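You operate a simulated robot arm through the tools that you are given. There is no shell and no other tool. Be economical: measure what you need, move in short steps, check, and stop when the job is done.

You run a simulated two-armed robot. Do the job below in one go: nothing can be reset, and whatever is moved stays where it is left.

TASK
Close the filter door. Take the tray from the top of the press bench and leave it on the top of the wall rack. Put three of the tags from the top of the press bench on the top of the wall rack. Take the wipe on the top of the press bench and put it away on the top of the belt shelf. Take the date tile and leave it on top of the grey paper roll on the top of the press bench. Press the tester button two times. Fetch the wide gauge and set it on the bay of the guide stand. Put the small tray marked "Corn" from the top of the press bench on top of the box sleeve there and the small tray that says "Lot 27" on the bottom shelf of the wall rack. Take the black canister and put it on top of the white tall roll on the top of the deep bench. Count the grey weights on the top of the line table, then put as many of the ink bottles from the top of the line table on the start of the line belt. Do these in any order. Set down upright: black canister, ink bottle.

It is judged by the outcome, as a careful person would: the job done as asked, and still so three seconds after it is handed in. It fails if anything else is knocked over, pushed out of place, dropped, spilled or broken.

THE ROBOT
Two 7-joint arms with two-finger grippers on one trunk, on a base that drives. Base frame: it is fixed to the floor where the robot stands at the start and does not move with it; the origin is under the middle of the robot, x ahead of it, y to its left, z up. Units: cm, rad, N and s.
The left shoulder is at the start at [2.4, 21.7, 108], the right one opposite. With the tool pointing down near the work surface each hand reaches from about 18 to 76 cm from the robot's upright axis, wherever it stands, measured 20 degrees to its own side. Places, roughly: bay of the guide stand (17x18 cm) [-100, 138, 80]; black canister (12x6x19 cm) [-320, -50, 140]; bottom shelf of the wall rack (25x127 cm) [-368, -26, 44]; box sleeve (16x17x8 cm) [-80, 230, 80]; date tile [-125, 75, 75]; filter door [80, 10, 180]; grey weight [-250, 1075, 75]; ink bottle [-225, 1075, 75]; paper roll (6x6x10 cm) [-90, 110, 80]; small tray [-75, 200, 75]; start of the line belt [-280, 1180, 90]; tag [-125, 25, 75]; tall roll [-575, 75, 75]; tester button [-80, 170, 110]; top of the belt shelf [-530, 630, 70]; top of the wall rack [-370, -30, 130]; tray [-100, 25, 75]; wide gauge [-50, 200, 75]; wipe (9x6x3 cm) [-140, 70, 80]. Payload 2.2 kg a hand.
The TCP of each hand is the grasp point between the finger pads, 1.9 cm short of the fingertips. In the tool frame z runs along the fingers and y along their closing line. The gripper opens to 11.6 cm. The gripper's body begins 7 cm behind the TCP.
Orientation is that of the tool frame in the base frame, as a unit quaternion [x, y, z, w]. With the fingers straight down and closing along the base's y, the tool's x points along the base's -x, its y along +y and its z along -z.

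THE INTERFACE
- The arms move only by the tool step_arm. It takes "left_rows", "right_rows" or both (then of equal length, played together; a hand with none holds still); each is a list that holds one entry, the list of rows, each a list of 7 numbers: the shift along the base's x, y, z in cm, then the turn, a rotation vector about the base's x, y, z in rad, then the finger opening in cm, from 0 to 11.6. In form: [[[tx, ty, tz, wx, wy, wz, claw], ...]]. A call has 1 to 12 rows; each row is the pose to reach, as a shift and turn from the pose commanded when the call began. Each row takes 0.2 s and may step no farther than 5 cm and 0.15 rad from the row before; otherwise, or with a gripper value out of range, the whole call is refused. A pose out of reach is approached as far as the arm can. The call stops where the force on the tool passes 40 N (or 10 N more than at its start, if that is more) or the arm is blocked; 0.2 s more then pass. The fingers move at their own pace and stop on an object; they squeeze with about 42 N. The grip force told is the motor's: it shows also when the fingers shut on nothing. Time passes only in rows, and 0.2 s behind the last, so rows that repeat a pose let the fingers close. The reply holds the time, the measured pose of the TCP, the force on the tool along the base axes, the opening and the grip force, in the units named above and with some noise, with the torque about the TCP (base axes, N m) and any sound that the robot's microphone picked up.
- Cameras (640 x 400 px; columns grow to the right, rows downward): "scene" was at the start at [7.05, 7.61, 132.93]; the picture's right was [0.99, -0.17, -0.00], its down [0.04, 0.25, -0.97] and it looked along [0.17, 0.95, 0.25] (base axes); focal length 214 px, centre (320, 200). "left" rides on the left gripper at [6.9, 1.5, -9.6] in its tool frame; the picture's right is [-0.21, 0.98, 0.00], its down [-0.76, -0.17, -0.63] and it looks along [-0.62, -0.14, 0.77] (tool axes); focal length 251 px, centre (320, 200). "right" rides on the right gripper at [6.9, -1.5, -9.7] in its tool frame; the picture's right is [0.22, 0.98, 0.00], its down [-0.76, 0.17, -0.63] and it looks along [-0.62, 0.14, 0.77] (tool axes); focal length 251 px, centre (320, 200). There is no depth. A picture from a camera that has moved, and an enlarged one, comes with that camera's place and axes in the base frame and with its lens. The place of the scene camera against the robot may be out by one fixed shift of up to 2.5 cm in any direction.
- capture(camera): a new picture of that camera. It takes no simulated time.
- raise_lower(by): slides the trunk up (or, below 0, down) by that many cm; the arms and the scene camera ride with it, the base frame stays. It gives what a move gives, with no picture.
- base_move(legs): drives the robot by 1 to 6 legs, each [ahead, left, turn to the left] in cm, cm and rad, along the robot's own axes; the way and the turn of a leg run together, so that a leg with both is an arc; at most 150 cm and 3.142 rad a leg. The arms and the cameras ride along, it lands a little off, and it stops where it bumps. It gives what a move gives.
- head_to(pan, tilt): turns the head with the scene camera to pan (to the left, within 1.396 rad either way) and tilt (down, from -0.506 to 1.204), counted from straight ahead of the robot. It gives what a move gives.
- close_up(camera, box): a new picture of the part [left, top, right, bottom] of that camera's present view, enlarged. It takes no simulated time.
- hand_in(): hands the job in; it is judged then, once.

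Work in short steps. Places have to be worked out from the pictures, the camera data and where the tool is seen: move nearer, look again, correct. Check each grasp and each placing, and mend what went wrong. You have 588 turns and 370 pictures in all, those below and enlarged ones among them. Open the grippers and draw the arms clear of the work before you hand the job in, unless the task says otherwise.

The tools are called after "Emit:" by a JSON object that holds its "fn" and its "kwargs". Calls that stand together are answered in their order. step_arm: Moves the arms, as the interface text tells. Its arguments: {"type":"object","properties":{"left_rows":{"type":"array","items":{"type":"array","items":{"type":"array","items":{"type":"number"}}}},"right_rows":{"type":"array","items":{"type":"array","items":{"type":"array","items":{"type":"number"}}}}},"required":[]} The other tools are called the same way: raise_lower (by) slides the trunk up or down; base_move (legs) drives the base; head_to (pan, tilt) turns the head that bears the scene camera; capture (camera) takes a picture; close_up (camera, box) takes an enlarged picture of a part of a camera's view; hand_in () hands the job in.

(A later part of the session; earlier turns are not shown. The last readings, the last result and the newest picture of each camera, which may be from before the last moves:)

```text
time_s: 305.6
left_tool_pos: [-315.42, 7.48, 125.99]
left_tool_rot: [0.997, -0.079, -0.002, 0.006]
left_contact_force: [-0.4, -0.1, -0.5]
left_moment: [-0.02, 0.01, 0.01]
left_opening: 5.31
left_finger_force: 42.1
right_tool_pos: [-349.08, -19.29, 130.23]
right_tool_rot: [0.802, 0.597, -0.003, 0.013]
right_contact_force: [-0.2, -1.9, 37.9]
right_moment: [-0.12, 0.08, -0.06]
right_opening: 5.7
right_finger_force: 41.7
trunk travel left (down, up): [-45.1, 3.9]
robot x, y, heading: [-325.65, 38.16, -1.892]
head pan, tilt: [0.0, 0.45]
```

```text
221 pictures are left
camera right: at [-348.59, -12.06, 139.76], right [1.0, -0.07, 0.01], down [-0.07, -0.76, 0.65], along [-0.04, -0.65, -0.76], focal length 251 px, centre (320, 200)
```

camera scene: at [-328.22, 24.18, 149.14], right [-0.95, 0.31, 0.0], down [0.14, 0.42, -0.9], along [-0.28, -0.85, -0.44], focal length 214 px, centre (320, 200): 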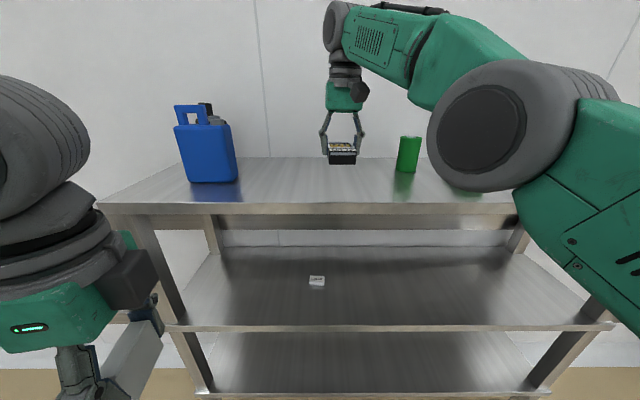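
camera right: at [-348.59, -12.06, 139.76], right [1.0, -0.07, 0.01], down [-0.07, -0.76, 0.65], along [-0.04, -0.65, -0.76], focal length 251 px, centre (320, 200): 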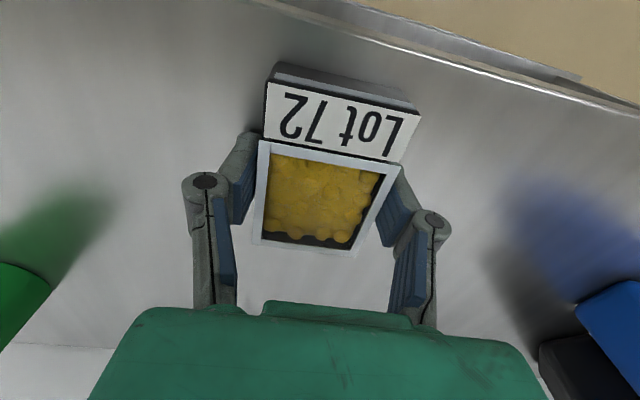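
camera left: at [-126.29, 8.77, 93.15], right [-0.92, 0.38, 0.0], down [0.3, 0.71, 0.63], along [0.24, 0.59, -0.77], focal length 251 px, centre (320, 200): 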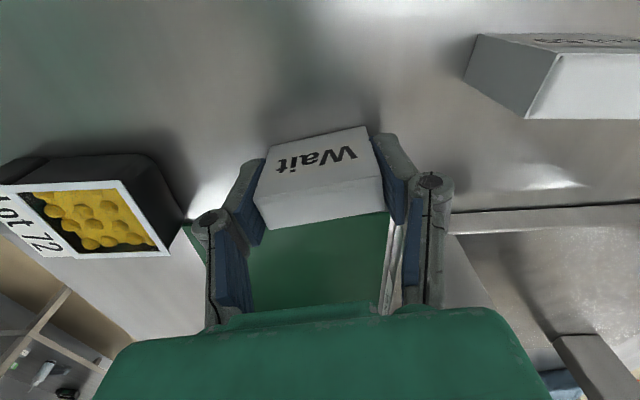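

Contact (shelf top ≈127). I ease up, release and lift.

Emit:
{"fn": "step_arm", "kwargs": {"right_rows": [[[0, 0, 0.4, 0, 0, 0, 4], [0, 0, 0.4, 0, 0, 0, 6.5], [0, 0, 0.4, 0, 0, 0, 8], [0, 0, 0.4, 0, 0, 0, 8], [0, 0, 3, 0, 0, 0, 8], [0, 0, 7, 0, 0, 0, 8], [1, 3, 10, 0, 0, 0, 8], [2.2, 6.6, 12, 0, 0, 0, 8], [3.4, 10.2, 12, 0, 0, 0, 8], [4.6, 13.8, 12, 0, 0, 0, 8]]]}}

Emit:
{"fn": "capture", "kwargs": {"camera": "scene"}}

```text
time_s: 307.8
left_tool_pos: [-315.47, 7.51, 125.99]
left_tool_rot: [0.997, -0.08, -0.001, 0.006]
left_contact_force: [0.8, 0.2, 0.6]
left_moment: [-0.07, 0.01, -0.01]
left_opening: 5.3
left_finger_force: 42.2
right_tool_pos: [-344.47, -5.2, 141.84]
right_tool_rot: [0.802, 0.597, 0.0, 0.01]
right_contact_force: [0.5, 0.6, 0.0]
right_moment: [-0.04, 0.03, -0.05]
right_opening: 8.03
right_finger_force: 0.1
trunk travel left (down, up): [-45.1, 3.9]
robot x, y, heading: [-325.94, 37.92, -1.889]
head pan, tilt: [0.0, 0.45]
```

```text
220 pictures are left
camera scene: at [-328.07, 24.76, 149.2], right [-0.95, 0.31, 0.0], down [0.13, 0.41, -0.9], along [-0.28, -0.86, -0.44], focal length 214 px, centre (320, 200)
```

scene: 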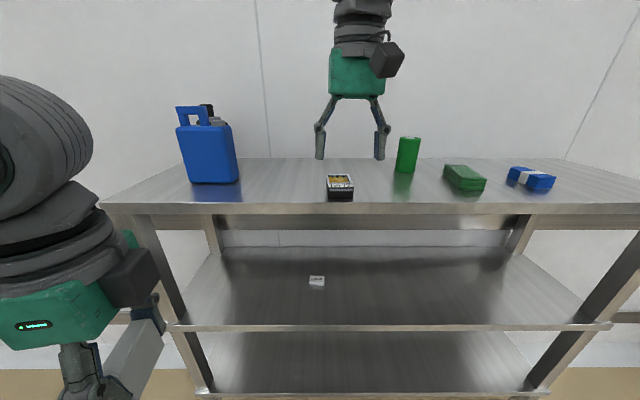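

Tray is on the rack top. Now the left hand places the "Wait" tag between canister and tray.

Emit:
{"fn": "step_arm", "kwargs": {"left_rows": [[[0, 0, 4, 0, 0, 0, 3], [0, 0, 8, 0, 0, 0, 3], [-1, -1, 11, 0, 0, 0, 3], [-3, -5, 12, 0, 0, 0, 3], [-5, -9, 12, 0, 0, 0, 3], [-7, -13, 12, 0, 0, 0, 3], [-9, -17, 12, 0, 0, 0, 3], [-11, -21, 12, 0, 0, 0, 3], [-13, -25, 12, 0, 0, 0, 3], [-15.9, -28.5, 12, 0, 0, 0, 3]]]}}

Emit:
{"fn": "capture", "kwargs": {"camera": "scene"}}

Emit:
{"fn": "capture", "kwargs": {"camera": "left"}}

```text
time_s: 310.0
left_tool_pos: [-331.93, -21.57, 137.81]
left_tool_rot: [0.997, -0.079, 0.001, 0.004]
left_contact_force: [-1.0, 0.0, 0.5]
left_moment: [0.06, -0.01, 0.0]
left_opening: 5.3
left_finger_force: 41.7
right_tool_pos: [-344.88, -5.86, 141.5]
right_tool_rot: [0.802, 0.597, 0.002, 0.01]
right_contact_force: [-0.4, -0.8, -0.2]
right_moment: [0.04, -0.04, 0.01]
right_opening: 8.01
right_finger_force: 0.0
trunk travel left (down, up): [-45.1, 3.9]
robot x, y, heading: [-325.74, 38.06, -1.887]
head pan, tilt: [0.0, 0.45]
```

```text
219 pictures are left
camera scene: at [-328.75, 24.04, 149.1], right [-0.95, 0.31, 0.0], down [0.14, 0.42, -0.9], along [-0.28, -0.85, -0.44], focal length 214 px, centre (320, 200)
```

scene: 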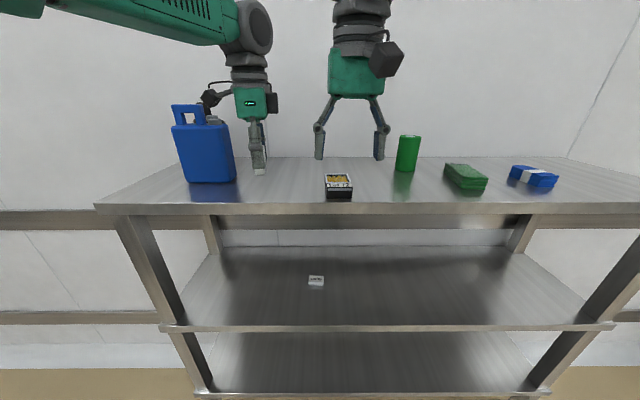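

```text
218 pictures are left
camera left: at [-325.34, -24.1, 147.4], right [-0.37, -0.93, 0.01], down [-0.72, 0.29, 0.63], along [-0.59, 0.23, -0.78], focal length 251 px, centre (320, 200)
```

left: 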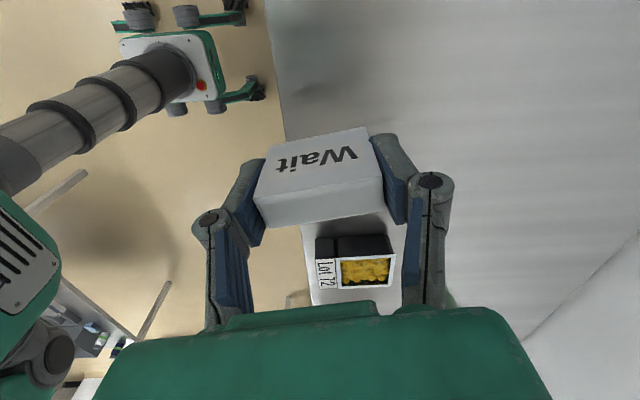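

The shelf edge is at s≈-120, so I push 6 cm further in, then lower.

Emit:
{"fn": "step_arm", "kwargs": {"left_rows": [[[-0.9, -2.8, 0, 0, 0, 0, 3], [-1.9, -5.8, 0, 0, 0, 0, 3], [-1.9, -5.8, -2, 0, 0, 0, 3], [-1.9, -5.8, -4, 0, 0, 0, 3], [-1.9, -5.8, -5.5, 0, 0, 0, 3], [-1.9, -5.8, -6.3, 0, 0, 0, 3]]]}}

Emit:
{"fn": "capture", "kwargs": {"camera": "left"}}

```text
time_s: 311.4
left_tool_pos: [-333.25, -27.21, 131.74]
left_tool_rot: [0.997, -0.079, -0.001, 0.006]
left_contact_force: [0.3, 0.2, 0.6]
left_moment: [-0.02, -0.03, 0.01]
left_opening: 5.3
left_finger_force: 42.3
right_tool_pos: [-344.47, -5.56, 141.73]
right_tool_rot: [0.803, 0.596, 0.0, 0.01]
right_contact_force: [-0.7, -0.1, 0.7]
right_moment: [0.02, 0.0, -0.02]
right_opening: 8.0
right_finger_force: 0.0
trunk travel left (down, up): [-45.1, 3.9]
robot x, y, heading: [-325.56, 37.97, -1.882]
head pan, tilt: [0.0, 0.45]
```

```text
217 pictures are left
camera left: at [-326.69, -29.67, 141.38], right [-0.37, -0.93, 0.01], down [-0.72, 0.29, 0.63], along [-0.59, 0.22, -0.77], focal length 251 px, centre (320, 200)
```

left: 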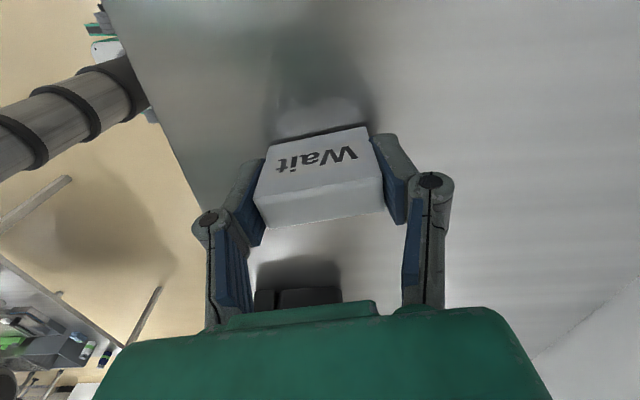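

Well inside the edge. I lower to contact in small steps.

Emit:
{"fn": "step_arm", "kwargs": {"left_rows": [[[0, 0, -0.4, 0, 0, 0, 3], [0, 0, -0.8, 0, 0, 0, 3], [0, 0, -1.2, 0, 0, 0, 3]]]}}

```text
time_s: 312.3
left_tool_pos: [-333.37, -27.08, 131.38]
left_tool_rot: [0.997, -0.079, -0.005, 0.014]
left_contact_force: [0.5, 4.0, 9.8]
left_moment: [0.19, -0.07, 0.01]
left_opening: 5.31
left_finger_force: 41.9
right_tool_pos: [-344.56, -5.43, 141.8]
right_tool_rot: [0.802, 0.597, 0.001, 0.009]
right_contact_force: [0.4, -0.2, -0.5]
right_moment: [0.03, 0.01, 0.0]
right_opening: 8.01
right_finger_force: 0.1
trunk travel left (down, up): [-45.1, 3.9]
robot x, y, heading: [-325.87, 37.94, -1.885]
head pan, tilt: [0.0, 0.45]
stopped in row 3 (left hand): the force on the tool passed its limit at 41 N (the readings are from after the stop); the commanded pose is now the measured one
```

Emit:
{"fn": "step_arm", "kwargs": {"left_rows": [[[0, 0, 0, 0, 0, 0, 6], [0, 0, 0, 0, 0, 0, 7], [0, 0, 0, 0, 0, 0, 7.5], [0, 0, 3, 0, 0, 0, 7.5], [0, 0, 7, 0, 0, 0, 7.5], [0.5, 1.5, 11, 0, 0, 0, 7.5], [1.7, 5.1, 12, 0, 0, 0, 7.5], [2.9, 8.7, 12, 0, 0, 0, 7.5], [4.1, 12.3, 12, 0, 0, 0, 7.5], [5.3, 15.9, 12, 0, 0, 0, 7.5]]]}}

Emit:
{"fn": "close_up", "kwargs": {"camera": "scene", "box": [150, 90, 430, 230]}}

```text
time_s: 314.5
left_tool_pos: [-327.9, -10.86, 143.45]
left_tool_rot: [0.997, -0.078, -0.005, 0.016]
left_contact_force: [0.3, -0.1, 0.6]
left_moment: [-0.05, 0.02, -0.01]
left_opening: 7.5
left_finger_force: 0.1
right_tool_pos: [-344.44, -5.08, 142.04]
right_tool_rot: [0.802, 0.597, -0.001, 0.01]
right_contact_force: [0.7, -0.2, 0.2]
right_moment: [-0.01, -0.01, 0.02]
right_opening: 8.01
right_finger_force: 0.1
trunk travel left (down, up): [-45.1, 3.9]
robot x, y, heading: [-325.44, 37.83, -1.886]
head pan, tilt: [0.0, 0.45]
```

```text
2.29 times, centred on (290, 160) of scene
camera zoom: at [-328.16, 24.72, 149.2], right [-0.95, 0.31, 0.0], down [0.14, 0.41, -0.9], along [-0.28, -0.85, -0.44], focal length 490 px, centre (389, 291)
```

zoom: 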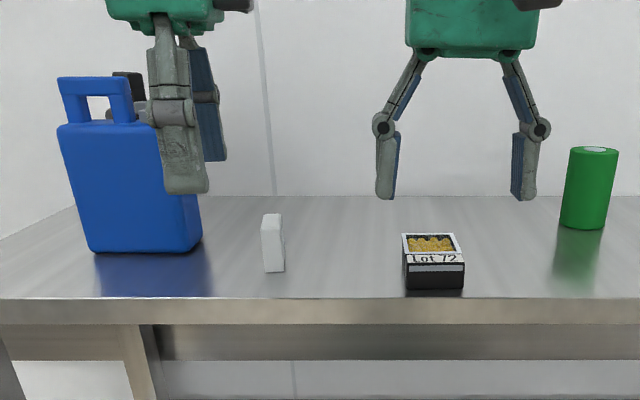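

The tag stands on the rack top. I back off, lower the trunk, and return to the bench's left end for the next two tags.

Emit:
{"fn": "base_move", "kwargs": {"legs": [[-14, 0, 0], [0, 0, 1.571]]}}

Emit:
{"fn": "raise_lower", "kwargs": {"by": -22}}

Emit:
{"fn": "head_to", "kwargs": {"pan": 0, "tilt": 0.4}}

Emit:
{"fn": "capture", "kwargs": {"camera": "scene"}}

```text
time_s: 319.6
left_tool_pos: [-272.22, 49.01, 143.25]
left_tool_rot: [0.758, 0.652, 0.006, 0.012]
left_contact_force: [0.4, 0.0, -1.1]
left_moment: [-0.01, 0.01, -0.01]
left_opening: 7.52
left_finger_force: 0.1
right_tool_pos: [-277.96, 32.49, 141.87]
right_tool_rot: [0.142, 0.99, 0.008, 0.006]
right_contact_force: [0.1, -0.1, 0.0]
right_moment: [-0.06, -0.02, 0.01]
right_opening: 7.99
right_finger_force: 0.1
trunk travel left (down, up): [-45.1, 3.9]
robot x, y, heading: [-321.44, 51.29, -0.312]
head pan, tilt: [0.0, 0.45]
```

```text
time_s: 322.0
left_tool_pos: [-272.43, 49.16, 121.4]
left_tool_rot: [0.759, 0.651, 0.007, 0.013]
left_contact_force: [0.4, 0.5, -0.4]
left_moment: [0.02, 0.01, 0.02]
left_opening: 7.49
left_finger_force: 0.1
right_tool_pos: [-278.19, 32.68, 119.96]
right_tool_rot: [0.141, 0.99, 0.007, 0.007]
right_contact_force: [-0.6, 0.3, -0.2]
right_moment: [0.02, 0.0, -0.01]
right_opening: 8.02
right_finger_force: 0.1
trunk travel left (down, up): [-23.1, 25.9]
robot x, y, heading: [-321.16, 51.14, -0.309]
head pan, tilt: [0.0, 0.45]
```

```text
time_s: 322.6
left_tool_pos: [-272.48, 49.23, 121.39]
left_tool_rot: [0.758, 0.652, 0.007, 0.014]
left_contact_force: [0.0, 0.3, -0.1]
left_moment: [-0.01, -0.03, -0.01]
left_opening: 7.48
left_finger_force: 0.0
right_tool_pos: [-278.25, 32.67, 119.93]
right_tool_rot: [0.142, 0.99, 0.007, 0.008]
right_contact_force: [-0.4, 0.3, 0.0]
right_moment: [0.04, -0.01, 0.0]
right_opening: 8.02
right_finger_force: 0.0
trunk travel left (down, up): [-23.1, 25.9]
robot x, y, heading: [-321.28, 51.43, -0.314]
head pan, tilt: [0.0, 0.4]
```

```text
215 pictures are left
camera scene: at [-306.92, 46.58, 127.62], right [-0.31, -0.95, 0.0], down [-0.37, 0.12, -0.92], along [0.88, -0.28, -0.39], focal length 214 px, centre (320, 200)
```

scene: 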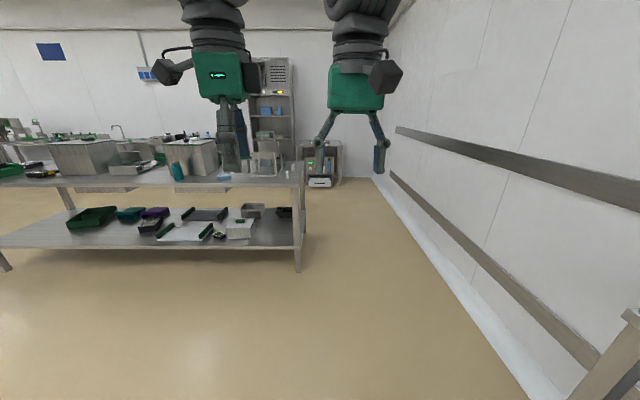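

I drive along the corridor at a safe distance, then turn to face the bench's left end.

Emit:
{"fn": "base_move", "kwargs": {"legs": [[140, -36, 0], [40, 0, 0], [0, 0, 1.571]]}}

Emit:
{"fn": "head_to", "kwargs": {"pan": 0, "tilt": 0.6}}

Emit:
{"fn": "capture", "kwargs": {"camera": "scene"}}

```text
time_s: 335.7
left_tool_pos: [-159.3, 8.34, 121.37]
left_tool_rot: [0.084, 0.996, 0.015, 0.005]
left_contact_force: [-1.0, 0.7, -0.3]
left_moment: [0.01, 0.03, 0.02]
left_opening: 7.52
left_finger_force: 0.0
right_tool_pos: [-142.94, 2.27, 119.92]
right_tool_rot: [-0.592, 0.806, 0.011, 0.0]
right_contact_force: [0.3, -0.8, 0.5]
right_moment: [-0.01, 0.01, 0.02]
right_opening: 8.0
right_finger_force: 0.1
trunk travel left (down, up): [-23.1, 25.9]
robot x, y, heading: [-161.95, -40.18, 1.244]
head pan, tilt: [0.0, 0.4]
```

```text
time_s: 336.4
left_tool_pos: [-159.36, 8.12, 121.51]
left_tool_rot: [0.083, 0.996, 0.015, 0.004]
left_contact_force: [0.1, 0.8, 0.0]
left_moment: [0.02, 0.01, 0.04]
left_opening: 7.49
left_finger_force: 0.1
right_tool_pos: [-142.99, 1.99, 120.09]
right_tool_rot: [-0.592, 0.806, 0.011, 0.002]
right_contact_force: [0.1, -0.8, -0.7]
right_moment: [0.04, -0.01, -0.01]
right_opening: 8.01
right_finger_force: 0.1
trunk travel left (down, up): [-23.1, 25.9]
robot x, y, heading: [-162.06, -39.91, 1.239]
head pan, tilt: [0.0, 0.6]
```

```text
214 pictures are left
camera scene: at [-156.68, -28.56, 125.81], right [0.95, -0.32, 0.0], down [-0.18, -0.54, -0.82], along [0.27, 0.78, -0.57], focal length 214 px, centre (320, 200)
```

scene: 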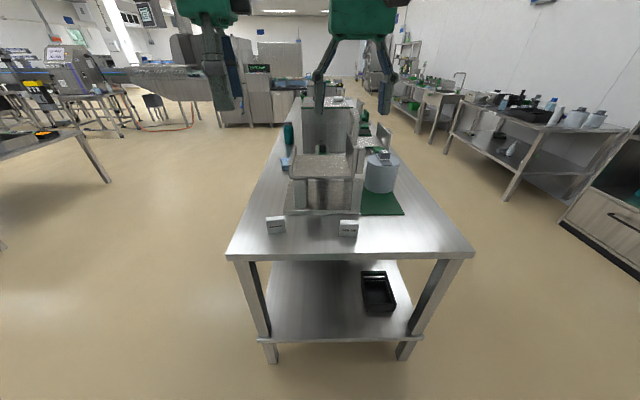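

Seconds at (-153,22), Lot 59 at (-133.8,14.3). I turn the left hand to normal orientation and drive 19 cm closer.

Emit:
{"fn": "step_arm", "kwargs": {"left_rows": [[[0, -1, 0, 0, 0, 0.14, 7.5], [0, -2, 0, 0, 0, 0.28, 7.5], [-1, -4, 0, 0, 0, 0.42, 7.5], [-2, -6, 0, 0, 0, 0.56, 7.5], [-2, -8, 0, 0, 0, 0.7, 7.5], [-2, -10, 0, 0, 0, 0.84, 7.5], [-2, -12, 0, 0, 0, 0.98, 7.5], [-2, -14, 0, 0, 0, 1.12, 7.5], [-2, -15, 0, 0, 0, 1.26, 7.5], [-2, -15, 0, 0, 0, 1.41, 7.5]]], "right_rows": [[[0, -2, 0, 0, 0, 0, 7.5], [0, -4, 0, 0, 0, 0, 7.5], [0, -6, 0, 0, 0, 0, 7.5], [0, -8, 0, 0, 0, 0, 7.5], [0, -10, 0, 0, 0, 0, 7.5], [0, -12, 0, 0, 0, 0, 7.5], [0, -13, 0, 0, 0, 0, 7.5], [0, -13, 0, 0, 0, 0, 7.5], [0, -13, 0, 0, 0, 0, 7.5], [0, -13, 0, 0, 0, 0, 7.5]]]}}

Emit:
{"fn": "base_move", "kwargs": {"legs": [[18, 0, 0]]}}

Emit:
{"fn": "capture", "kwargs": {"camera": "right"}}

Emit:
{"fn": "capture", "kwargs": {"camera": "left"}}

```text
time_s: 338.6
left_tool_pos: [-161.29, -6.97, 121.58]
left_tool_rot: [-0.583, 0.812, 0.014, -0.008]
left_contact_force: [-0.4, -0.5, -0.5]
left_moment: [0.01, 0.03, 0.06]
left_opening: 7.5
left_finger_force: 0.0
right_tool_pos: [-142.91, -11.07, 120.07]
right_tool_rot: [-0.592, 0.806, 0.012, 0.0]
right_contact_force: [-0.6, -0.2, 0.2]
right_moment: [0.0, 0.01, 0.01]
right_opening: 7.52
right_finger_force: 0.1
trunk travel left (down, up): [-23.1, 25.9]
robot x, y, heading: [-162.55, -40.42, 1.246]
head pan, tilt: [0.0, 0.6]
```

```text
time_s: 340.1
left_tool_pos: [-155.43, 10.09, 121.49]
left_tool_rot: [-0.582, 0.813, 0.015, -0.008]
left_contact_force: [0.1, -0.2, 0.3]
left_moment: [-0.02, 0.04, 0.0]
left_opening: 7.5
left_finger_force: 0.2
right_tool_pos: [-137.08, 6.14, 120.09]
right_tool_rot: [-0.593, 0.805, 0.011, 0.001]
right_contact_force: [-0.5, 0.2, -0.1]
right_moment: [-0.04, 0.03, -0.01]
right_opening: 7.5
right_finger_force: 0.1
trunk travel left (down, up): [-23.1, 25.9]
robot x, y, heading: [-156.33, -23.72, 1.239]
head pan, tilt: [0.0, 0.6]
```

```text
213 pictures are left
camera right: at [-137.53, -1.26, 129.59], right [-1.0, 0.09, 0.01], down [0.07, 0.76, 0.65], along [0.05, 0.65, -0.76], focal length 251 px, centre (320, 200)
```

right: 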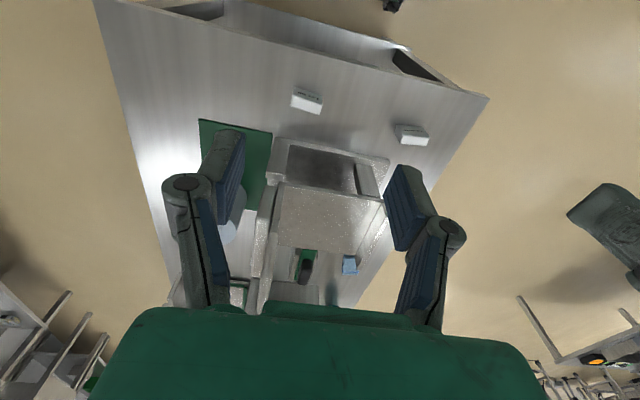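

```text
212 pictures are left
camera left: at [-158.79, 3.87, 131.12], right [-0.85, 0.52, 0.03], down [0.42, 0.65, 0.63], along [0.3, 0.55, -0.78], focal length 251 px, centre (320, 200)
```

left: 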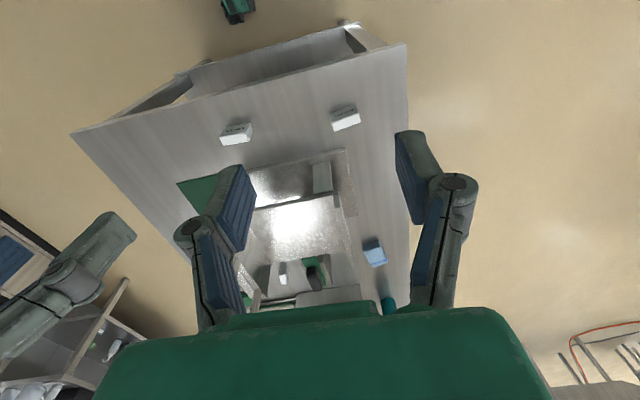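

Lot 59 at (-134,15.1), Seconds at (-154.6,23). Both hands move over their tags and down to z≈91.

Emit:
{"fn": "step_arm", "kwargs": {"right_rows": [[[0.5, 1.5, -3, 0, 0, 0, 7.5], [1, 3, -6, 0, 0, 0, 7.5], [1.5, 4.5, -9, 0, 0, 0, 7.5], [2, 6, -12, 0, 0, 0, 7.5], [2.4, 7.5, -16, 0, 0, 0, 7.5], [2.9, 8.9, -20, 0, 0, 0, 7.5], [2.9, 8.9, -24, 0, 0, 0, 7.5], [2.9, 8.9, -28, 0, 0, 0, 7.5]]], "left_rows": [[[0.1, 2, -3, 0, 0, 0, 7.5], [0.2, 4, -6, 0, 0, 0, 7.5], [0.3, 6, -9, 0, 0, 0, 7.5], [0.4, 8, -12, 0, 0, 0, 7.5], [0.6, 10, -16, 0, 0, 0, 7.5], [0.8, 11.8, -20, 0, 0, 0, 7.5], [0.8, 12.8, -24, 0, 0, 0, 7.5], [0.8, 12.8, -28, 0, 0, 0, 7.5]]]}}

Emit:
{"fn": "capture", "kwargs": {"camera": "right"}}

Emit:
{"fn": "capture", "kwargs": {"camera": "left"}}

```text
time_s: 341.9
left_tool_pos: [-154.63, 23.08, 93.22]
left_tool_rot: [-0.582, 0.813, 0.015, -0.008]
left_contact_force: [0.9, -0.6, -0.5]
left_moment: [-0.04, 0.0, 0.0]
left_opening: 7.54
left_finger_force: 0.1
right_tool_pos: [-134.16, 14.97, 92.0]
right_tool_rot: [-0.592, 0.805, 0.012, 0.001]
right_contact_force: [0.0, 0.8, -0.1]
right_moment: [-0.04, 0.02, 0.0]
right_opening: 7.49
right_finger_force: 0.1
trunk travel left (down, up): [-23.1, 25.9]
robot x, y, heading: [-156.42, -23.06, 1.237]
head pan, tilt: [0.0, 0.6]
```

```text
211 pictures are left
camera right: at [-134.63, 7.64, 101.45], right [-1.0, 0.09, 0.01], down [0.07, 0.76, 0.65], along [0.05, 0.65, -0.76], focal length 251 px, centre (320, 200)
```

right: 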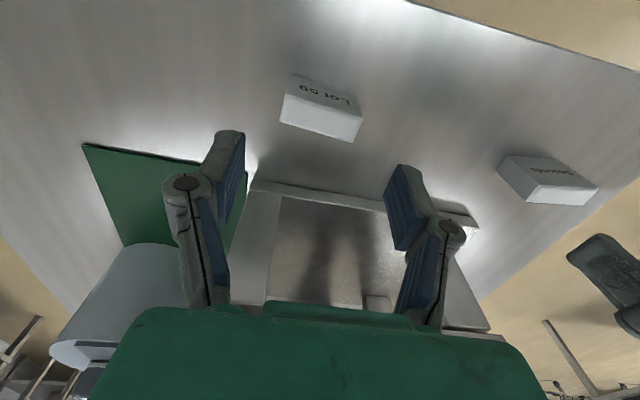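

```text
210 pictures are left
camera left: at [-157.98, 16.78, 102.95], right [-0.85, 0.52, 0.03], down [0.42, 0.65, 0.63], along [0.3, 0.55, -0.78], focal length 251 px, centre (320, 200)
```

left: 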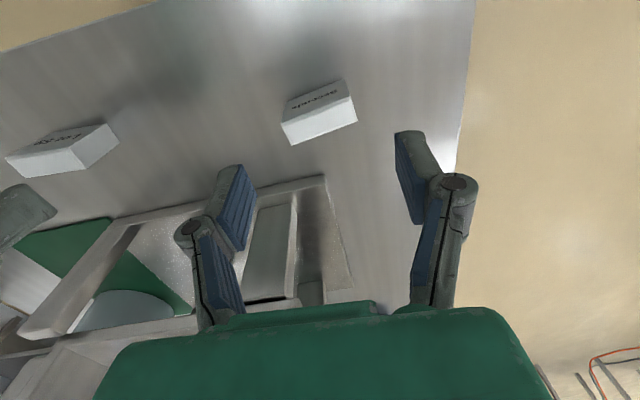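

Both aligned. Down and close.

Emit:
{"fn": "step_arm", "kwargs": {"right_rows": [[[0, -0.1, -3, 0, 0, 0, 7.5], [0, -0.1, -6, 0, 0, 0, 7.5], [0, -0.1, -8.3, 0, 0, 0, 7.5], [0, -0.1, -8.3, 0, 0, 0, 7.5], [0, -0.1, -8.3, 0, 0, 0, 5], [0, -0.1, -8.3, 0, 0, 0, 3], [0, -0.1, -8.3, 0, 0, 0, 3]]], "left_rows": [[[-0.2, 0.3, -3, 0, 0, 0, 7.5], [-0.2, 0.3, -6, 0, 0, 0, 7.5], [-0.2, 0.3, -8.5, 0, 0, 0, 7.5], [-0.2, 0.3, -9.5, 0, 0, 0, 7.5], [-0.2, 0.3, -9.5, 0, 0, 0, 5], [-0.2, 0.3, -9.5, 0, 0, 0, 3], [-0.2, 0.3, -9.5, 0, 0, 0, 3]]]}}

Emit:
{"fn": "step_arm", "kwargs": {"right_rows": [[[0, 0, 3, 0, 0, 0, 3], [0, -1, 7, 0, 0, 0, 3], [0, -2, 11, 0, 0, 0, 3], [0, -4, 15, 0, 0, 0, 3], [0, -6, 19, 0, 0, 0, 3]]], "left_rows": [[[0, 0, 3, 0, 0, 0, 3], [0, -1, 7, 0, 0, 0, 3], [0, -2, 11, 0, 0, 0, 3], [0, -4, 15, 0, 0, 0, 3], [0, -6, 19, 0, 0, 0, 3]]]}}

Emit:
{"fn": "capture", "kwargs": {"camera": "scene"}}

```text
time_s: 343.5
left_tool_pos: [-154.88, 23.06, 84.06]
left_tool_rot: [-0.582, 0.813, 0.015, -0.008]
left_contact_force: [0.1, -0.5, -0.2]
left_moment: [0.0, -0.01, 0.03]
left_opening: 5.45
left_finger_force: 42.2
right_tool_pos: [-134.22, 14.63, 83.86]
right_tool_rot: [-0.593, 0.805, 0.011, 0.002]
right_contact_force: [-1.0, 0.4, -0.2]
right_moment: [0.01, -0.02, -0.02]
right_opening: 5.37
right_finger_force: 42.0
trunk travel left (down, up): [-23.1, 25.9]
robot x, y, heading: [-156.46, -23.49, 1.246]
head pan, tilt: [0.0, 0.6]
```

```text
time_s: 344.7
left_tool_pos: [-154.88, 16.7, 103.18]
left_tool_rot: [-0.582, 0.813, 0.016, -0.006]
left_contact_force: [-0.3, -0.5, -0.4]
left_moment: [0.04, 0.01, -0.02]
left_opening: 5.43
left_finger_force: 41.9
right_tool_pos: [-134.19, 8.41, 103.07]
right_tool_rot: [-0.592, 0.806, 0.014, 0.002]
right_contact_force: [0.3, 0.0, 0.0]
right_moment: [0.03, -0.03, 0.0]
right_opening: 5.38
right_finger_force: 42.5
trunk travel left (down, up): [-23.1, 25.9]
robot x, y, heading: [-156.35, -23.09, 1.243]
head pan, tilt: [0.0, 0.6]
```

```text
209 pictures are left
camera scene: at [-150.82, -11.97, 125.86], right [0.95, -0.32, 0.0], down [-0.18, -0.53, -0.83], along [0.27, 0.78, -0.56], focal length 214 px, centre (320, 200)
```

scene: 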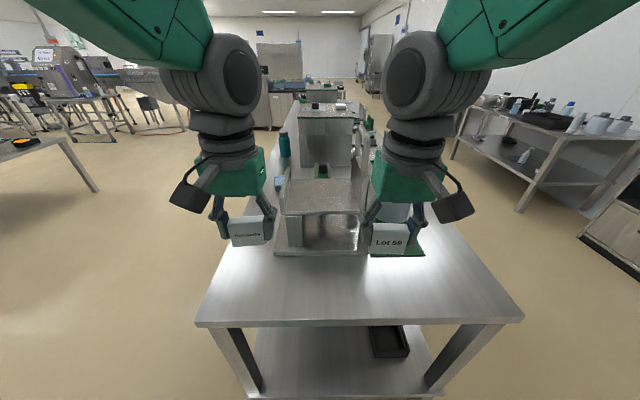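

Both tags are held. Back to the rack: reverse, turn, drive along, turn to face it.

Emit:
{"fn": "base_move", "kwargs": {"legs": [[-18, 0, 0], [0, 0, 1.571], [140, 0, 0], [62, -18, 0], [0, 0, 1.571]]}}

Emit:
{"fn": "raise_lower", "kwargs": {"by": 22}}

Emit:
{"fn": "head_to", "kwargs": {"pan": 0, "tilt": 0.45}}

Emit:
{"fn": "capture", "kwargs": {"camera": "scene"}}

```text
time_s: 363.7
left_tool_pos: [-350.43, 0.28, 102.85]
left_tool_rot: [0.814, 0.581, 0.008, 0.015]
left_contact_force: [-0.8, 0.1, 0.1]
left_moment: [-0.02, 0.02, 0.03]
left_opening: 5.32
left_finger_force: 42.0
right_tool_pos: [-371.14, 8.72, 103.03]
right_tool_rot: [0.806, 0.591, -0.002, 0.012]
right_contact_force: [-0.3, 0.3, -1.0]
right_moment: [0.04, 0.02, -0.01]
right_opening: 5.3
right_finger_force: 41.8
trunk travel left (down, up): [-23.1, 25.9]
robot x, y, heading: [-349.04, 40.78, -1.903]
head pan, tilt: [0.0, 0.6]
```

```text
time_s: 366.0
left_tool_pos: [-350.44, 0.5, 124.89]
left_tool_rot: [0.814, 0.581, 0.007, 0.015]
left_contact_force: [-0.2, -0.4, -0.7]
left_moment: [0.0, 0.02, -0.03]
left_opening: 5.32
left_finger_force: 42.2
right_tool_pos: [-371.13, 8.96, 125.03]
right_tool_rot: [0.806, 0.592, -0.002, 0.012]
right_contact_force: [-0.5, -0.2, -0.8]
right_moment: [-0.02, 0.0, 0.02]
right_opening: 5.27
right_finger_force: 42.0
trunk travel left (down, up): [-45.1, 3.9]
robot x, y, heading: [-348.99, 41.01, -1.902]
head pan, tilt: [0.0, 0.6]
```

```text
time_s: 366.7
left_tool_pos: [-350.43, 0.48, 124.97]
left_tool_rot: [0.814, 0.58, 0.007, 0.016]
left_contact_force: [0.6, 0.4, -0.5]
left_moment: [0.03, 0.01, -0.06]
left_opening: 5.3
left_finger_force: 42.5
right_tool_pos: [-371.17, 8.91, 125.16]
right_tool_rot: [0.806, 0.592, -0.002, 0.013]
right_contact_force: [-0.2, 0.1, -0.3]
right_moment: [0.01, -0.03, 0.02]
right_opening: 5.28
right_finger_force: 41.5
trunk travel left (down, up): [-45.1, 3.9]
robot x, y, heading: [-349.14, 40.64, -1.898]
head pan, tilt: [0.0, 0.45]
```

```text
208 pictures are left
camera scene: at [-351.93, 27.47, 149.16], right [-0.95, 0.33, 0.0], down [0.14, 0.41, -0.9], along [-0.29, -0.85, -0.44], focal length 214 px, centre (320, 200)
```

scene: 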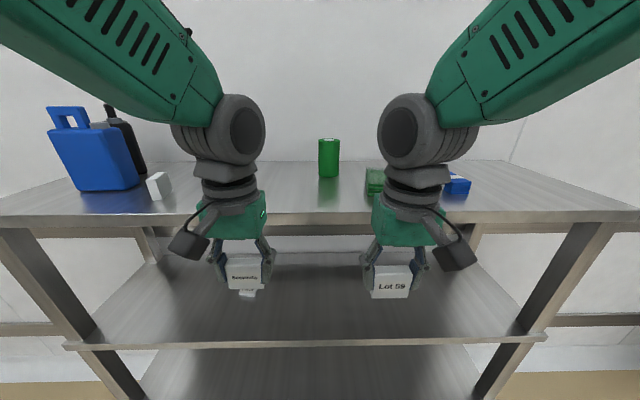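

I place "Seconds" first: raise and move in over the shelf at F≈339.

Emit:
{"fn": "step_arm", "kwargs": {"left_rows": [[[0, 0, 4, 0, 0, 0, 3], [0, 0, 8, 0, 0, 0, 3], [-1, 0, 12, 0, 0, 0, 3], [-3, -3, 13, 0, 0, 0, 3], [-5, -6.5, 13, 0, 0, 0, 3], [-7, -10, 13, 0, 0, 0, 3], [-9, -13.5, 13, 0, 0, 0, 3], [-11, -16.5, 13, 0, 0, 0, 3], [-11.8, -18.8, 13, 0, 0, 0, 3]]]}}

Emit:
{"fn": "capture", "kwargs": {"camera": "left"}}

```text
time_s: 368.7
left_tool_pos: [-362.37, -18.57, 137.86]
left_tool_rot: [0.814, 0.581, 0.007, 0.016]
left_contact_force: [-0.2, 0.1, 0.1]
left_moment: [-0.01, 0.01, 0.03]
left_opening: 5.3
left_finger_force: 41.7
right_tool_pos: [-371.27, 8.91, 124.95]
right_tool_rot: [0.807, 0.591, -0.002, 0.012]
right_contact_force: [0.0, -0.8, 0.0]
right_moment: [0.04, -0.02, 0.03]
right_opening: 5.29
right_finger_force: 42.1
trunk travel left (down, up): [-45.1, 3.9]
robot x, y, heading: [-348.73, 40.69, -1.901]
head pan, tilt: [0.0, 0.45]
```

```text
207 pictures are left
camera left: at [-359.08, -12.39, 147.57], right [0.85, -0.52, 0.03], down [-0.42, -0.65, 0.63], along [-0.31, -0.55, -0.77], focal length 251 px, centre (320, 200)
```

left: 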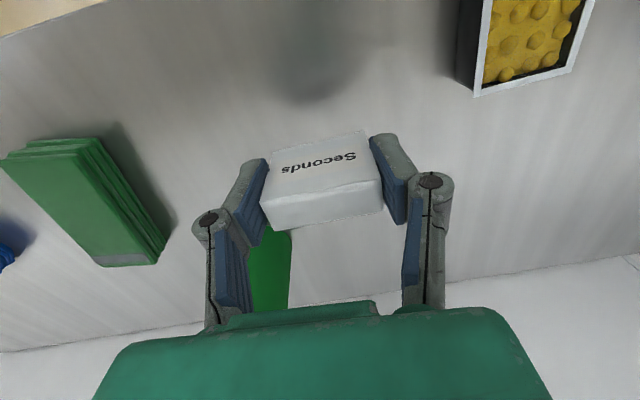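

Emit:
{"fn": "step_arm", "kwargs": {"left_rows": [[[0, 0, -2, 0, 0, 0, 3], [0, 0, -4, 0, 0, 0, 3], [0, 0, -5.4, 0, 0, 0, 3], [0, 0, -6, 0, 0, 0, 3], [0, 0, -6.4, 0, 0, 0, 3], [0, 0, -6.8, 0, 0, 0, 3]]]}}

```text
time_s: 370.1
left_tool_pos: [-362.36, -18.31, 131.76]
left_tool_rot: [0.813, 0.582, 0.0, 0.018]
left_contact_force: [-0.7, -5.7, 35.8]
left_moment: [-0.09, 0.27, 0.04]
left_opening: 5.3
left_finger_force: 42.2
right_tool_pos: [-371.08, 9.13, 125.09]
right_tool_rot: [0.806, 0.592, -0.003, 0.013]
right_contact_force: [0.6, -0.5, -0.4]
right_moment: [-0.05, -0.01, 0.02]
right_opening: 5.29
right_finger_force: 42.4
trunk travel left (down, up): [-45.1, 3.9]
robot x, y, heading: [-348.87, 40.67, -1.908]
head pan, tilt: [0.0, 0.45]
```

Emit:
{"fn": "step_arm", "kwargs": {"left_rows": [[[0, 0, 0.5, 0, 0, 0, 3], [0, 0, 0.5, 0, 0, 0, 6], [0, 0, 0.5, 0, 0, 0, 7.5], [0, 0, 0.5, 0, 0, 0, 7.5], [0, 0, 3, 0, 0, 0, 7.5], [0, 0, 7, 0, 0, 0, 7.5], [0.6, 2, 11, 0, 0, 0, 7.5], [1.8, 5.6, 12, 0, 0, 0, 7.5], [3, 9.2, 12, 0, 0, 0, 7.5], [4.2, 12.8, 12, 0, 0, 0, 7.5], [5.4, 16.4, 12, 0, 0, 0, 7.5]]]}}

Emit:
{"fn": "step_arm", "kwargs": {"right_rows": [[[0, 0, 4, 0, 0, 0, 3], [0, 0, 8, 0, 0, 0, 3], [0, 0, 12, 0, 0, 0, 3], [-1.2, -3.7, 13, 0, 0, 0, 3], [-2.4, -7.4, 13, 0, 0, 0, 3], [-3.6, -11.1, 13, 0, 0, 0, 3], [-4.8, -14.8, 13, 0, 0, 0, 3], [-6, -18.5, 13, 0, 0, 0, 3], [-6.9, -21.2, 13, 0, 0, 0, 3]]]}}

Emit:
{"fn": "capture", "kwargs": {"camera": "right"}}

Emit:
{"fn": "capture", "kwargs": {"camera": "scene"}}

```text
time_s: 372.5
left_tool_pos: [-356.75, -1.57, 143.38]
left_tool_rot: [0.814, 0.58, 0.005, 0.018]
left_contact_force: [0.2, 0.5, 0.3]
left_moment: [-0.02, 0.04, 0.01]
left_opening: 7.53
left_finger_force: 0.0
right_tool_pos: [-370.98, 9.17, 125.09]
right_tool_rot: [0.806, 0.591, -0.005, 0.014]
right_contact_force: [-0.2, 0.4, 0.4]
right_moment: [-0.03, 0.02, -0.01]
right_opening: 5.29
right_finger_force: 42.2
trunk travel left (down, up): [-45.1, 3.9]
robot x, y, heading: [-349.27, 40.5, -1.901]
head pan, tilt: [0.0, 0.45]
```

```text
time_s: 374.5
left_tool_pos: [-356.96, -2.0, 143.19]
left_tool_rot: [0.814, 0.581, 0.007, 0.015]
left_contact_force: [-0.2, -0.2, -0.5]
left_moment: [-0.04, 0.0, 0.01]
left_opening: 7.5
left_finger_force: 0.1
right_tool_pos: [-378.07, -12.53, 137.95]
right_tool_rot: [0.806, 0.592, -0.003, 0.012]
right_contact_force: [-0.2, -0.6, -0.9]
right_moment: [-0.02, -0.01, 0.04]
right_opening: 5.3
right_finger_force: 42.0
trunk travel left (down, up): [-45.1, 3.9]
robot x, y, heading: [-349.22, 40.53, -1.903]
head pan, tilt: [0.0, 0.45]
```

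```text
206 pictures are left
camera right: at [-377.56, -5.33, 147.42], right [1.0, -0.09, 0.01], down [-0.08, -0.76, 0.65], along [-0.05, -0.65, -0.76], focal length 251 px, centre (320, 200)
```

right: 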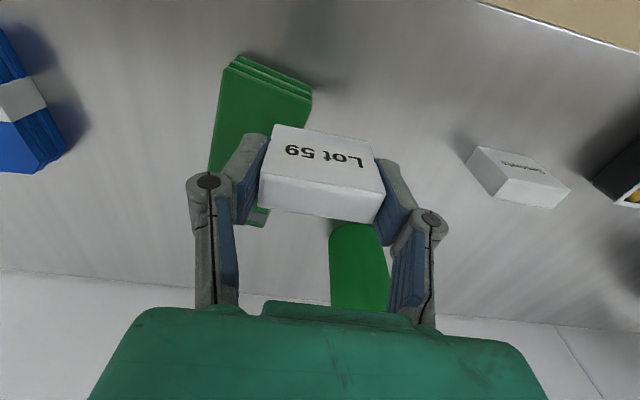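

```text
205 pictures are left
camera scene: at [-352.1, 27.18, 149.13], right [-0.95, 0.33, 0.0], down [0.14, 0.42, -0.9], along [-0.29, -0.85, -0.44], focal length 214 px, centre (320, 200)
```

scene: 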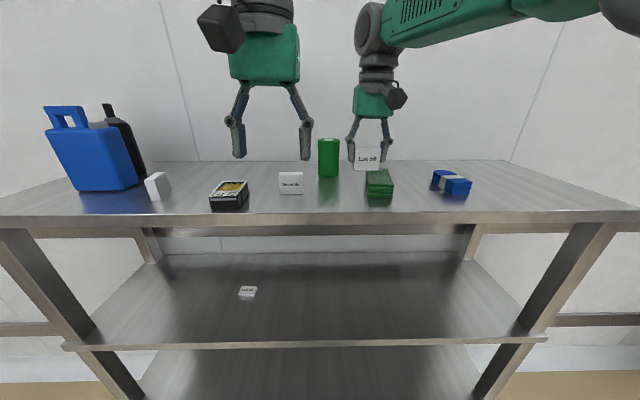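

The green stack is under the tag's left part; I shift 4 cm toward the "Seconds" tag, then lower.

Emit:
{"fn": "step_arm", "kwargs": {"right_rows": [[[2, -0.6, 0, 0, 0, 0, 3], [3.9, -1.1, 0, 0, 0, 0, 3], [3.9, -1.1, -2, 0, 0, 0, 3], [3.9, -1.1, -4, 0, 0, 0, 3]]]}}

Emit:
{"fn": "capture", "kwargs": {"camera": "right"}}

```text
time_s: 375.5
left_tool_pos: [-356.82, -1.77, 143.16]
left_tool_rot: [0.814, 0.581, 0.006, 0.015]
left_contact_force: [0.1, -0.5, 0.6]
left_moment: [-0.01, 0.03, -0.03]
left_opening: 7.52
left_finger_force: 0.1
right_tool_pos: [-374.24, -13.29, 133.83]
right_tool_rot: [0.807, 0.591, -0.002, 0.012]
right_contact_force: [0.4, -0.2, -0.5]
right_moment: [-0.01, -0.02, -0.01]
right_opening: 5.28
right_finger_force: 42.0
trunk travel left (down, up): [-45.1, 3.9]
robot x, y, heading: [-348.87, 40.79, -1.902]
head pan, tilt: [0.0, 0.45]
```

```text
204 pictures are left
camera right: at [-373.64, -6.17, 143.41], right [1.0, -0.09, 0.01], down [-0.08, -0.76, 0.65], along [-0.05, -0.65, -0.76], focal length 251 px, centre (320, 200)
```

right: 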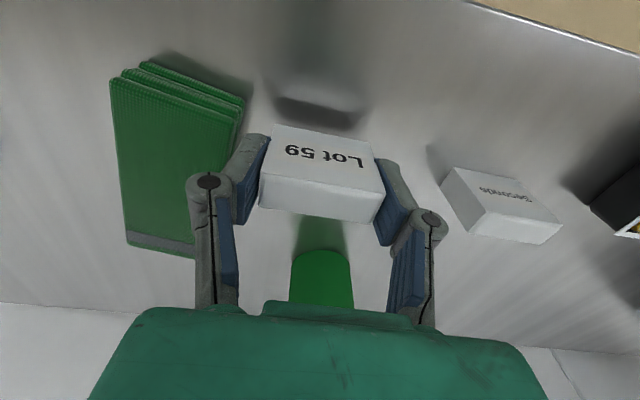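

Emit:
{"fn": "step_arm", "kwargs": {"right_rows": [[[0, 0, -1, 0, 0, 0, 3], [0, 0, -1.6, 0, 0, 0, 3], [0, 0, -2, 0, 0, 0, 3], [0, 0, -2.4, 0, 0, 0, 3], [0, 0, -2.8, 0, 0, 0, 3]]]}}

```text
time_s: 376.7
left_tool_pos: [-356.72, -1.74, 143.27]
left_tool_rot: [0.814, 0.581, 0.006, 0.016]
left_contact_force: [0.6, 0.1, 0.2]
left_moment: [-0.03, 0.01, 0.01]
left_opening: 7.49
left_finger_force: 0.1
right_tool_pos: [-374.03, -13.36, 131.82]
right_tool_rot: [0.807, 0.591, -0.006, 0.016]
right_contact_force: [-4.4, -5.8, 31.1]
right_moment: [0.0, 0.24, -0.04]
right_opening: 5.3
right_finger_force: 42.4
trunk travel left (down, up): [-45.1, 3.9]
robot x, y, heading: [-348.74, 40.46, -1.898]
head pan, tilt: [0.0, 0.45]
```

Emit:
{"fn": "step_arm", "kwargs": {"right_rows": [[[0, 0, 0.5, 0, 0, 0, 3], [0, 0, 0.5, 0, 0, 0, 6], [0, 0, 0.5, 0, 0, 0, 7.2], [0, 0, 0.5, 0, 0, 0, 7.2], [0, 0, 3, 0, 0, 0, 7.2], [0, 0, 7, 0, 0, 0, 7.2], [0.6, 2, 11, 0, 0, 0, 7.2], [1.8, 5.6, 12, 0, 0, 0, 7.2], [3, 9.2, 12, 0, 0, 0, 7.2], [4.2, 12.8, 12, 0, 0, 0, 7.2], [5.4, 16.4, 12, 0, 0, 0, 7.2]]]}}

Emit:
{"fn": "close_up", "kwargs": {"camera": "scene", "box": [30, 90, 500, 240]}}

```text
time_s: 379.1
left_tool_pos: [-356.81, -1.54, 143.36]
left_tool_rot: [0.814, 0.58, 0.005, 0.016]
left_contact_force: [0.4, 0.4, 0.6]
left_moment: [-0.02, 0.02, -0.01]
left_opening: 7.51
left_finger_force: 0.0
right_tool_pos: [-368.7, 3.24, 143.16]
right_tool_rot: [0.806, 0.592, -0.004, 0.013]
right_contact_force: [0.0, -0.7, -1.2]
right_moment: [-0.04, 0.03, 0.04]
right_opening: 7.2
right_finger_force: 0.0
trunk travel left (down, up): [-45.1, 3.9]
robot x, y, heading: [-348.84, 40.68, -1.903]
head pan, tilt: [0.0, 0.45]
```

```text
1.36 times, centred on (265, 165) of scene
camera zoom: at [-351.87, 27.82, 149.2], right [-0.95, 0.33, 0.0], down [0.14, 0.41, -0.9], along [-0.29, -0.85, -0.44], focal length 292 px, centre (395, 248)
```

zoom: 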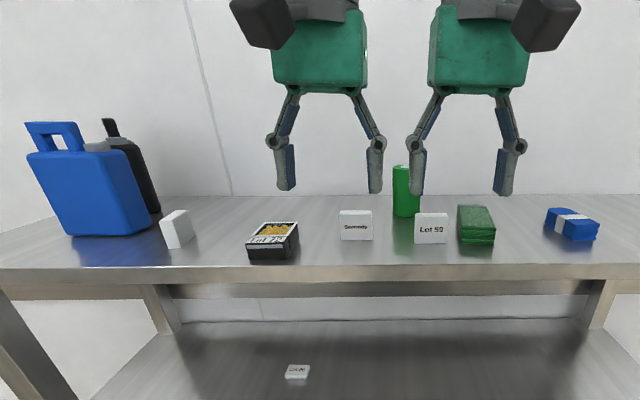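

All three tags, and the tray, are on the rack top. Next, Lot 27 and the wipe from the bench's back side.

Emit:
{"fn": "base_move", "kwargs": {"legs": [[-20, 0, 0]]}}

Emit:
{"fn": "raise_lower", "kwargs": {"by": -22}}

Emit:
{"fn": "base_move", "kwargs": {"legs": [[0, 0, 1.57], [0, 0, 1.58], [140, 0, 0], [65, 0, 0], [0, 0, -1.571], [95, 0, 0]]}}

Emit:
{"fn": "head_to", "kwargs": {"pan": 0, "tilt": 0.5}}

Emit:
{"fn": "capture", "kwargs": {"camera": "scene"}}

```text
time_s: 380.7
left_tool_pos: [-350.17, 16.68, 142.99]
left_tool_rot: [0.814, 0.581, 0.009, 0.014]
left_contact_force: [0.2, -0.4, -0.6]
left_moment: [0.01, -0.03, 0.02]
left_opening: 7.49
left_finger_force: 0.1
right_tool_pos: [-362.2, 21.44, 142.88]
right_tool_rot: [0.806, 0.592, -0.001, 0.011]
right_contact_force: [-0.3, -0.8, -0.4]
right_moment: [0.0, -0.02, 0.03]
right_opening: 7.2
right_finger_force: 0.1
trunk travel left (down, up): [-45.1, 3.9]
robot x, y, heading: [-342.28, 59.51, -1.901]
head pan, tilt: [0.0, 0.45]
```

```text
time_s: 383.0
left_tool_pos: [-350.08, 17.48, 121.17]
left_tool_rot: [0.813, 0.582, 0.005, 0.016]
left_contact_force: [-1.0, -0.5, 0.3]
left_moment: [-0.03, -0.01, 0.0]
left_opening: 7.52
left_finger_force: 0.1
right_tool_pos: [-361.94, 22.35, 121.09]
right_tool_rot: [0.806, 0.592, -0.002, 0.013]
right_contact_force: [0.8, 0.0, -0.1]
right_moment: [0.01, 0.02, -0.02]
right_opening: 7.2
right_finger_force: 0.0
trunk travel left (down, up): [-23.1, 25.9]
robot x, y, heading: [-342.58, 59.74, -1.901]
head pan, tilt: [0.0, 0.45]
```

```text
time_s: 409.4
left_tool_pos: [-144.43, 219.96, 121.36]
left_tool_rot: [0.155, 0.988, 0.015, 0.007]
left_contact_force: [0.8, 0.1, 0.2]
left_moment: [-0.01, 0.02, -0.03]
left_opening: 7.49
left_finger_force: 0.1
right_tool_pos: [-149.07, 207.87, 121.02]
right_tool_rot: [0.142, 0.99, 0.007, 0.012]
right_contact_force: [0.7, -0.6, -0.4]
right_moment: [0.01, 0.03, -0.01]
right_opening: 7.19
right_finger_force: 0.1
trunk travel left (down, up): [-23.1, 25.9]
robot x, y, heading: [-186.98, 226.97, -0.312]
head pan, tilt: [0.0, 0.45]
```

```text
time_s: 410.0
left_tool_pos: [-144.56, 219.87, 121.26]
left_tool_rot: [0.154, 0.988, 0.015, 0.009]
left_contact_force: [0.3, 1.1, -0.8]
left_moment: [-0.01, -0.01, -0.01]
left_opening: 7.48
left_finger_force: 0.0
right_tool_pos: [-149.26, 208.01, 121.24]
right_tool_rot: [0.141, 0.99, 0.007, 0.012]
right_contact_force: [0.1, -0.6, -0.7]
right_moment: [-0.02, -0.01, -0.02]
right_opening: 7.21
right_finger_force: 0.0
trunk travel left (down, up): [-23.1, 25.9]
robot x, y, heading: [-186.66, 226.63, -0.31]
head pan, tilt: [0.0, 0.499]
```

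```text
202 pictures are left
camera scene: at [-172.8, 222.17, 126.71], right [-0.31, -0.95, 0.0], down [-0.46, 0.15, -0.88], along [0.83, -0.27, -0.48], focal length 214 px, centre (320, 200)
```

scene: 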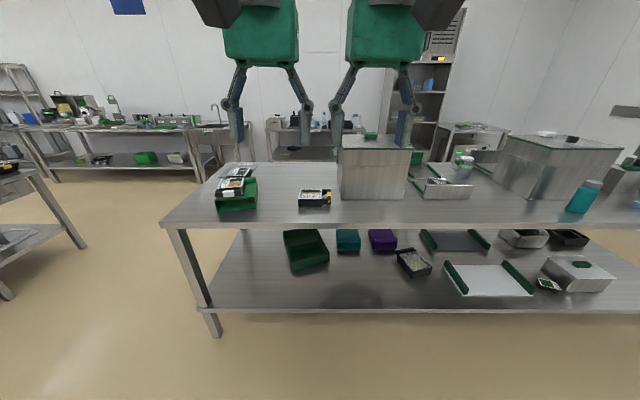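

Lot 27 at about (-95,199). I drive 37 cm closer, then turn the left hand 90° for a front-to-back grip.

Emit:
{"fn": "base_move", "kwargs": {"legs": [[37, 0, 0]]}}

Emit:
{"fn": "step_arm", "kwargs": {"left_rows": [[[0, 0, 0, 0, 0, -0.14, 11], [0, 0, 0, 0, 0, -0.28, 11], [0, 0, 0, 0, 0, -0.42, 11.6], [0, 0, 0, 0, 0, -0.56, 11.6], [0, 0, 0, 0, 0, -0.7, 11.6], [0, 0, 0, 0, 0, -0.84, 11.6], [0, 0, 0, 0, 0, -0.98, 11.6], [0, 0, 0, 0, 0, -1.12, 11.6], [0, 0, 0, 0, 0, -1.26, 11.6], [0, 0, 0, 0, 0, -1.4, 11.6], [0, 0, 0, 0, 0, -1.54, 11.6], [0, 0, 0, 0, 0, -1.58, 11.6]]], "right_rows": [[[-0.6, -2, 0, 0, 0, 0, 7], [-1.2, -4, 0, 0, 0, 0, 7], [-1.8, -6, 0, 0, 0, 0, 7], [-2.4, -8, 0, 0, 0, 0, 7], [-3, -10, 0, 0, 0, 0, 7], [-3.6, -12, 0, 0, 0, 0, 7], [-4.2, -14, 0, 0, 0, 0, 7], [-4.8, -16, 0, 0, 0, 0, 7], [-4.8, -16, 0, 0, 0, 0, 7], [-4.8, -16, 0, 0, 0, 0, 7], [-4.8, -16, 0, 0, 0, 0, 7], [-4.8, -16, 0, 0, 0, 0, 7]]]}}

Emit:
{"fn": "head_to", "kwargs": {"pan": 0, "tilt": 0.75}}

Emit:
{"fn": "capture", "kwargs": {"camera": "scene"}}

Emit:
{"fn": "capture", "kwargs": {"camera": "left"}}

```text
time_s: 412.4
left_tool_pos: [-109.46, 208.8, 121.32]
left_tool_rot: [0.155, 0.988, 0.017, 0.009]
left_contact_force: [0.2, -0.1, 0.1]
left_moment: [0.03, 0.03, 0.03]
left_opening: 7.51
left_finger_force: 0.0
right_tool_pos: [-114.03, 196.61, 121.2]
right_tool_rot: [0.141, 0.99, 0.007, 0.013]
right_contact_force: [0.6, -0.6, 0.0]
right_moment: [0.01, 0.03, 0.02]
right_opening: 7.2
right_finger_force: 0.0
trunk travel left (down, up): [-23.1, 25.9]
robot x, y, heading: [-152.03, 215.45, -0.313]
head pan, tilt: [0.0, 0.499]
```

```text
time_s: 415.0
left_tool_pos: [-109.64, 208.67, 121.34]
left_tool_rot: [0.811, 0.585, 0.004, 0.016]
left_contact_force: [0.7, -0.3, -0.2]
left_moment: [0.02, 0.01, 0.03]
left_opening: 11.59
left_finger_force: 0.1
right_tool_pos: [-119.03, 180.61, 121.17]
right_tool_rot: [0.141, 0.99, 0.007, 0.012]
right_contact_force: [0.3, 0.1, -0.1]
right_moment: [-0.03, -0.01, 0.01]
right_opening: 6.99
right_finger_force: 0.1
trunk travel left (down, up): [-23.1, 25.9]
robot x, y, heading: [-151.51, 215.36, -0.303]
head pan, tilt: [0.0, 0.499]
```

```text
time_s: 415.8
left_tool_pos: [-109.72, 208.67, 121.38]
left_tool_rot: [0.81, 0.586, 0.004, 0.017]
left_contact_force: [0.4, 0.1, 0.4]
left_moment: [-0.03, -0.02, 0.02]
left_opening: 11.62
left_finger_force: 0.0
right_tool_pos: [-119.09, 180.58, 121.21]
right_tool_rot: [0.141, 0.99, 0.007, 0.014]
right_contact_force: [0.6, -0.7, -0.6]
right_moment: [0.01, -0.03, -0.02]
right_opening: 6.98
right_finger_force: 0.1
trunk travel left (down, up): [-23.1, 25.9]
robot x, y, heading: [-151.78, 215.65, -0.313]
head pan, tilt: [0.0, 0.75]
```

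```text
201 pictures are left
camera scene: at [-138.43, 211.02, 124.53], right [-0.31, -0.95, 0.0], down [-0.65, 0.21, -0.73], along [0.7, -0.22, -0.68], focal length 214 px, centre (320, 200)
```

scene: 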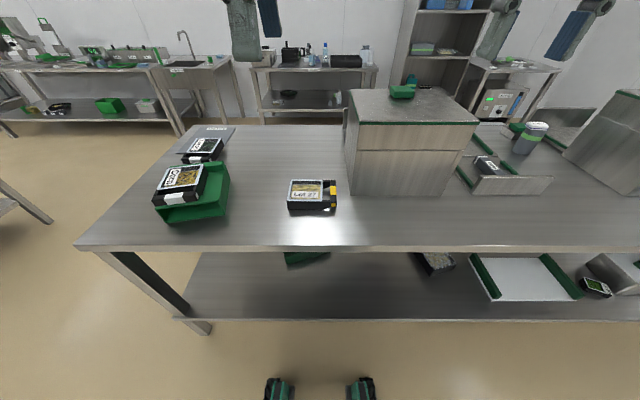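

```text
200 pictures are left
camera left: at [-106.28, 214.88, 130.99], right [0.86, -0.51, 0.03], down [-0.41, -0.65, 0.64], along [-0.3, -0.56, -0.77], focal length 251 px, centre (320, 200)
```

left: 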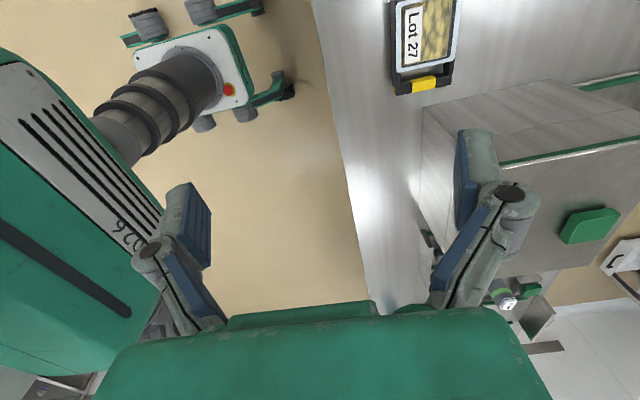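

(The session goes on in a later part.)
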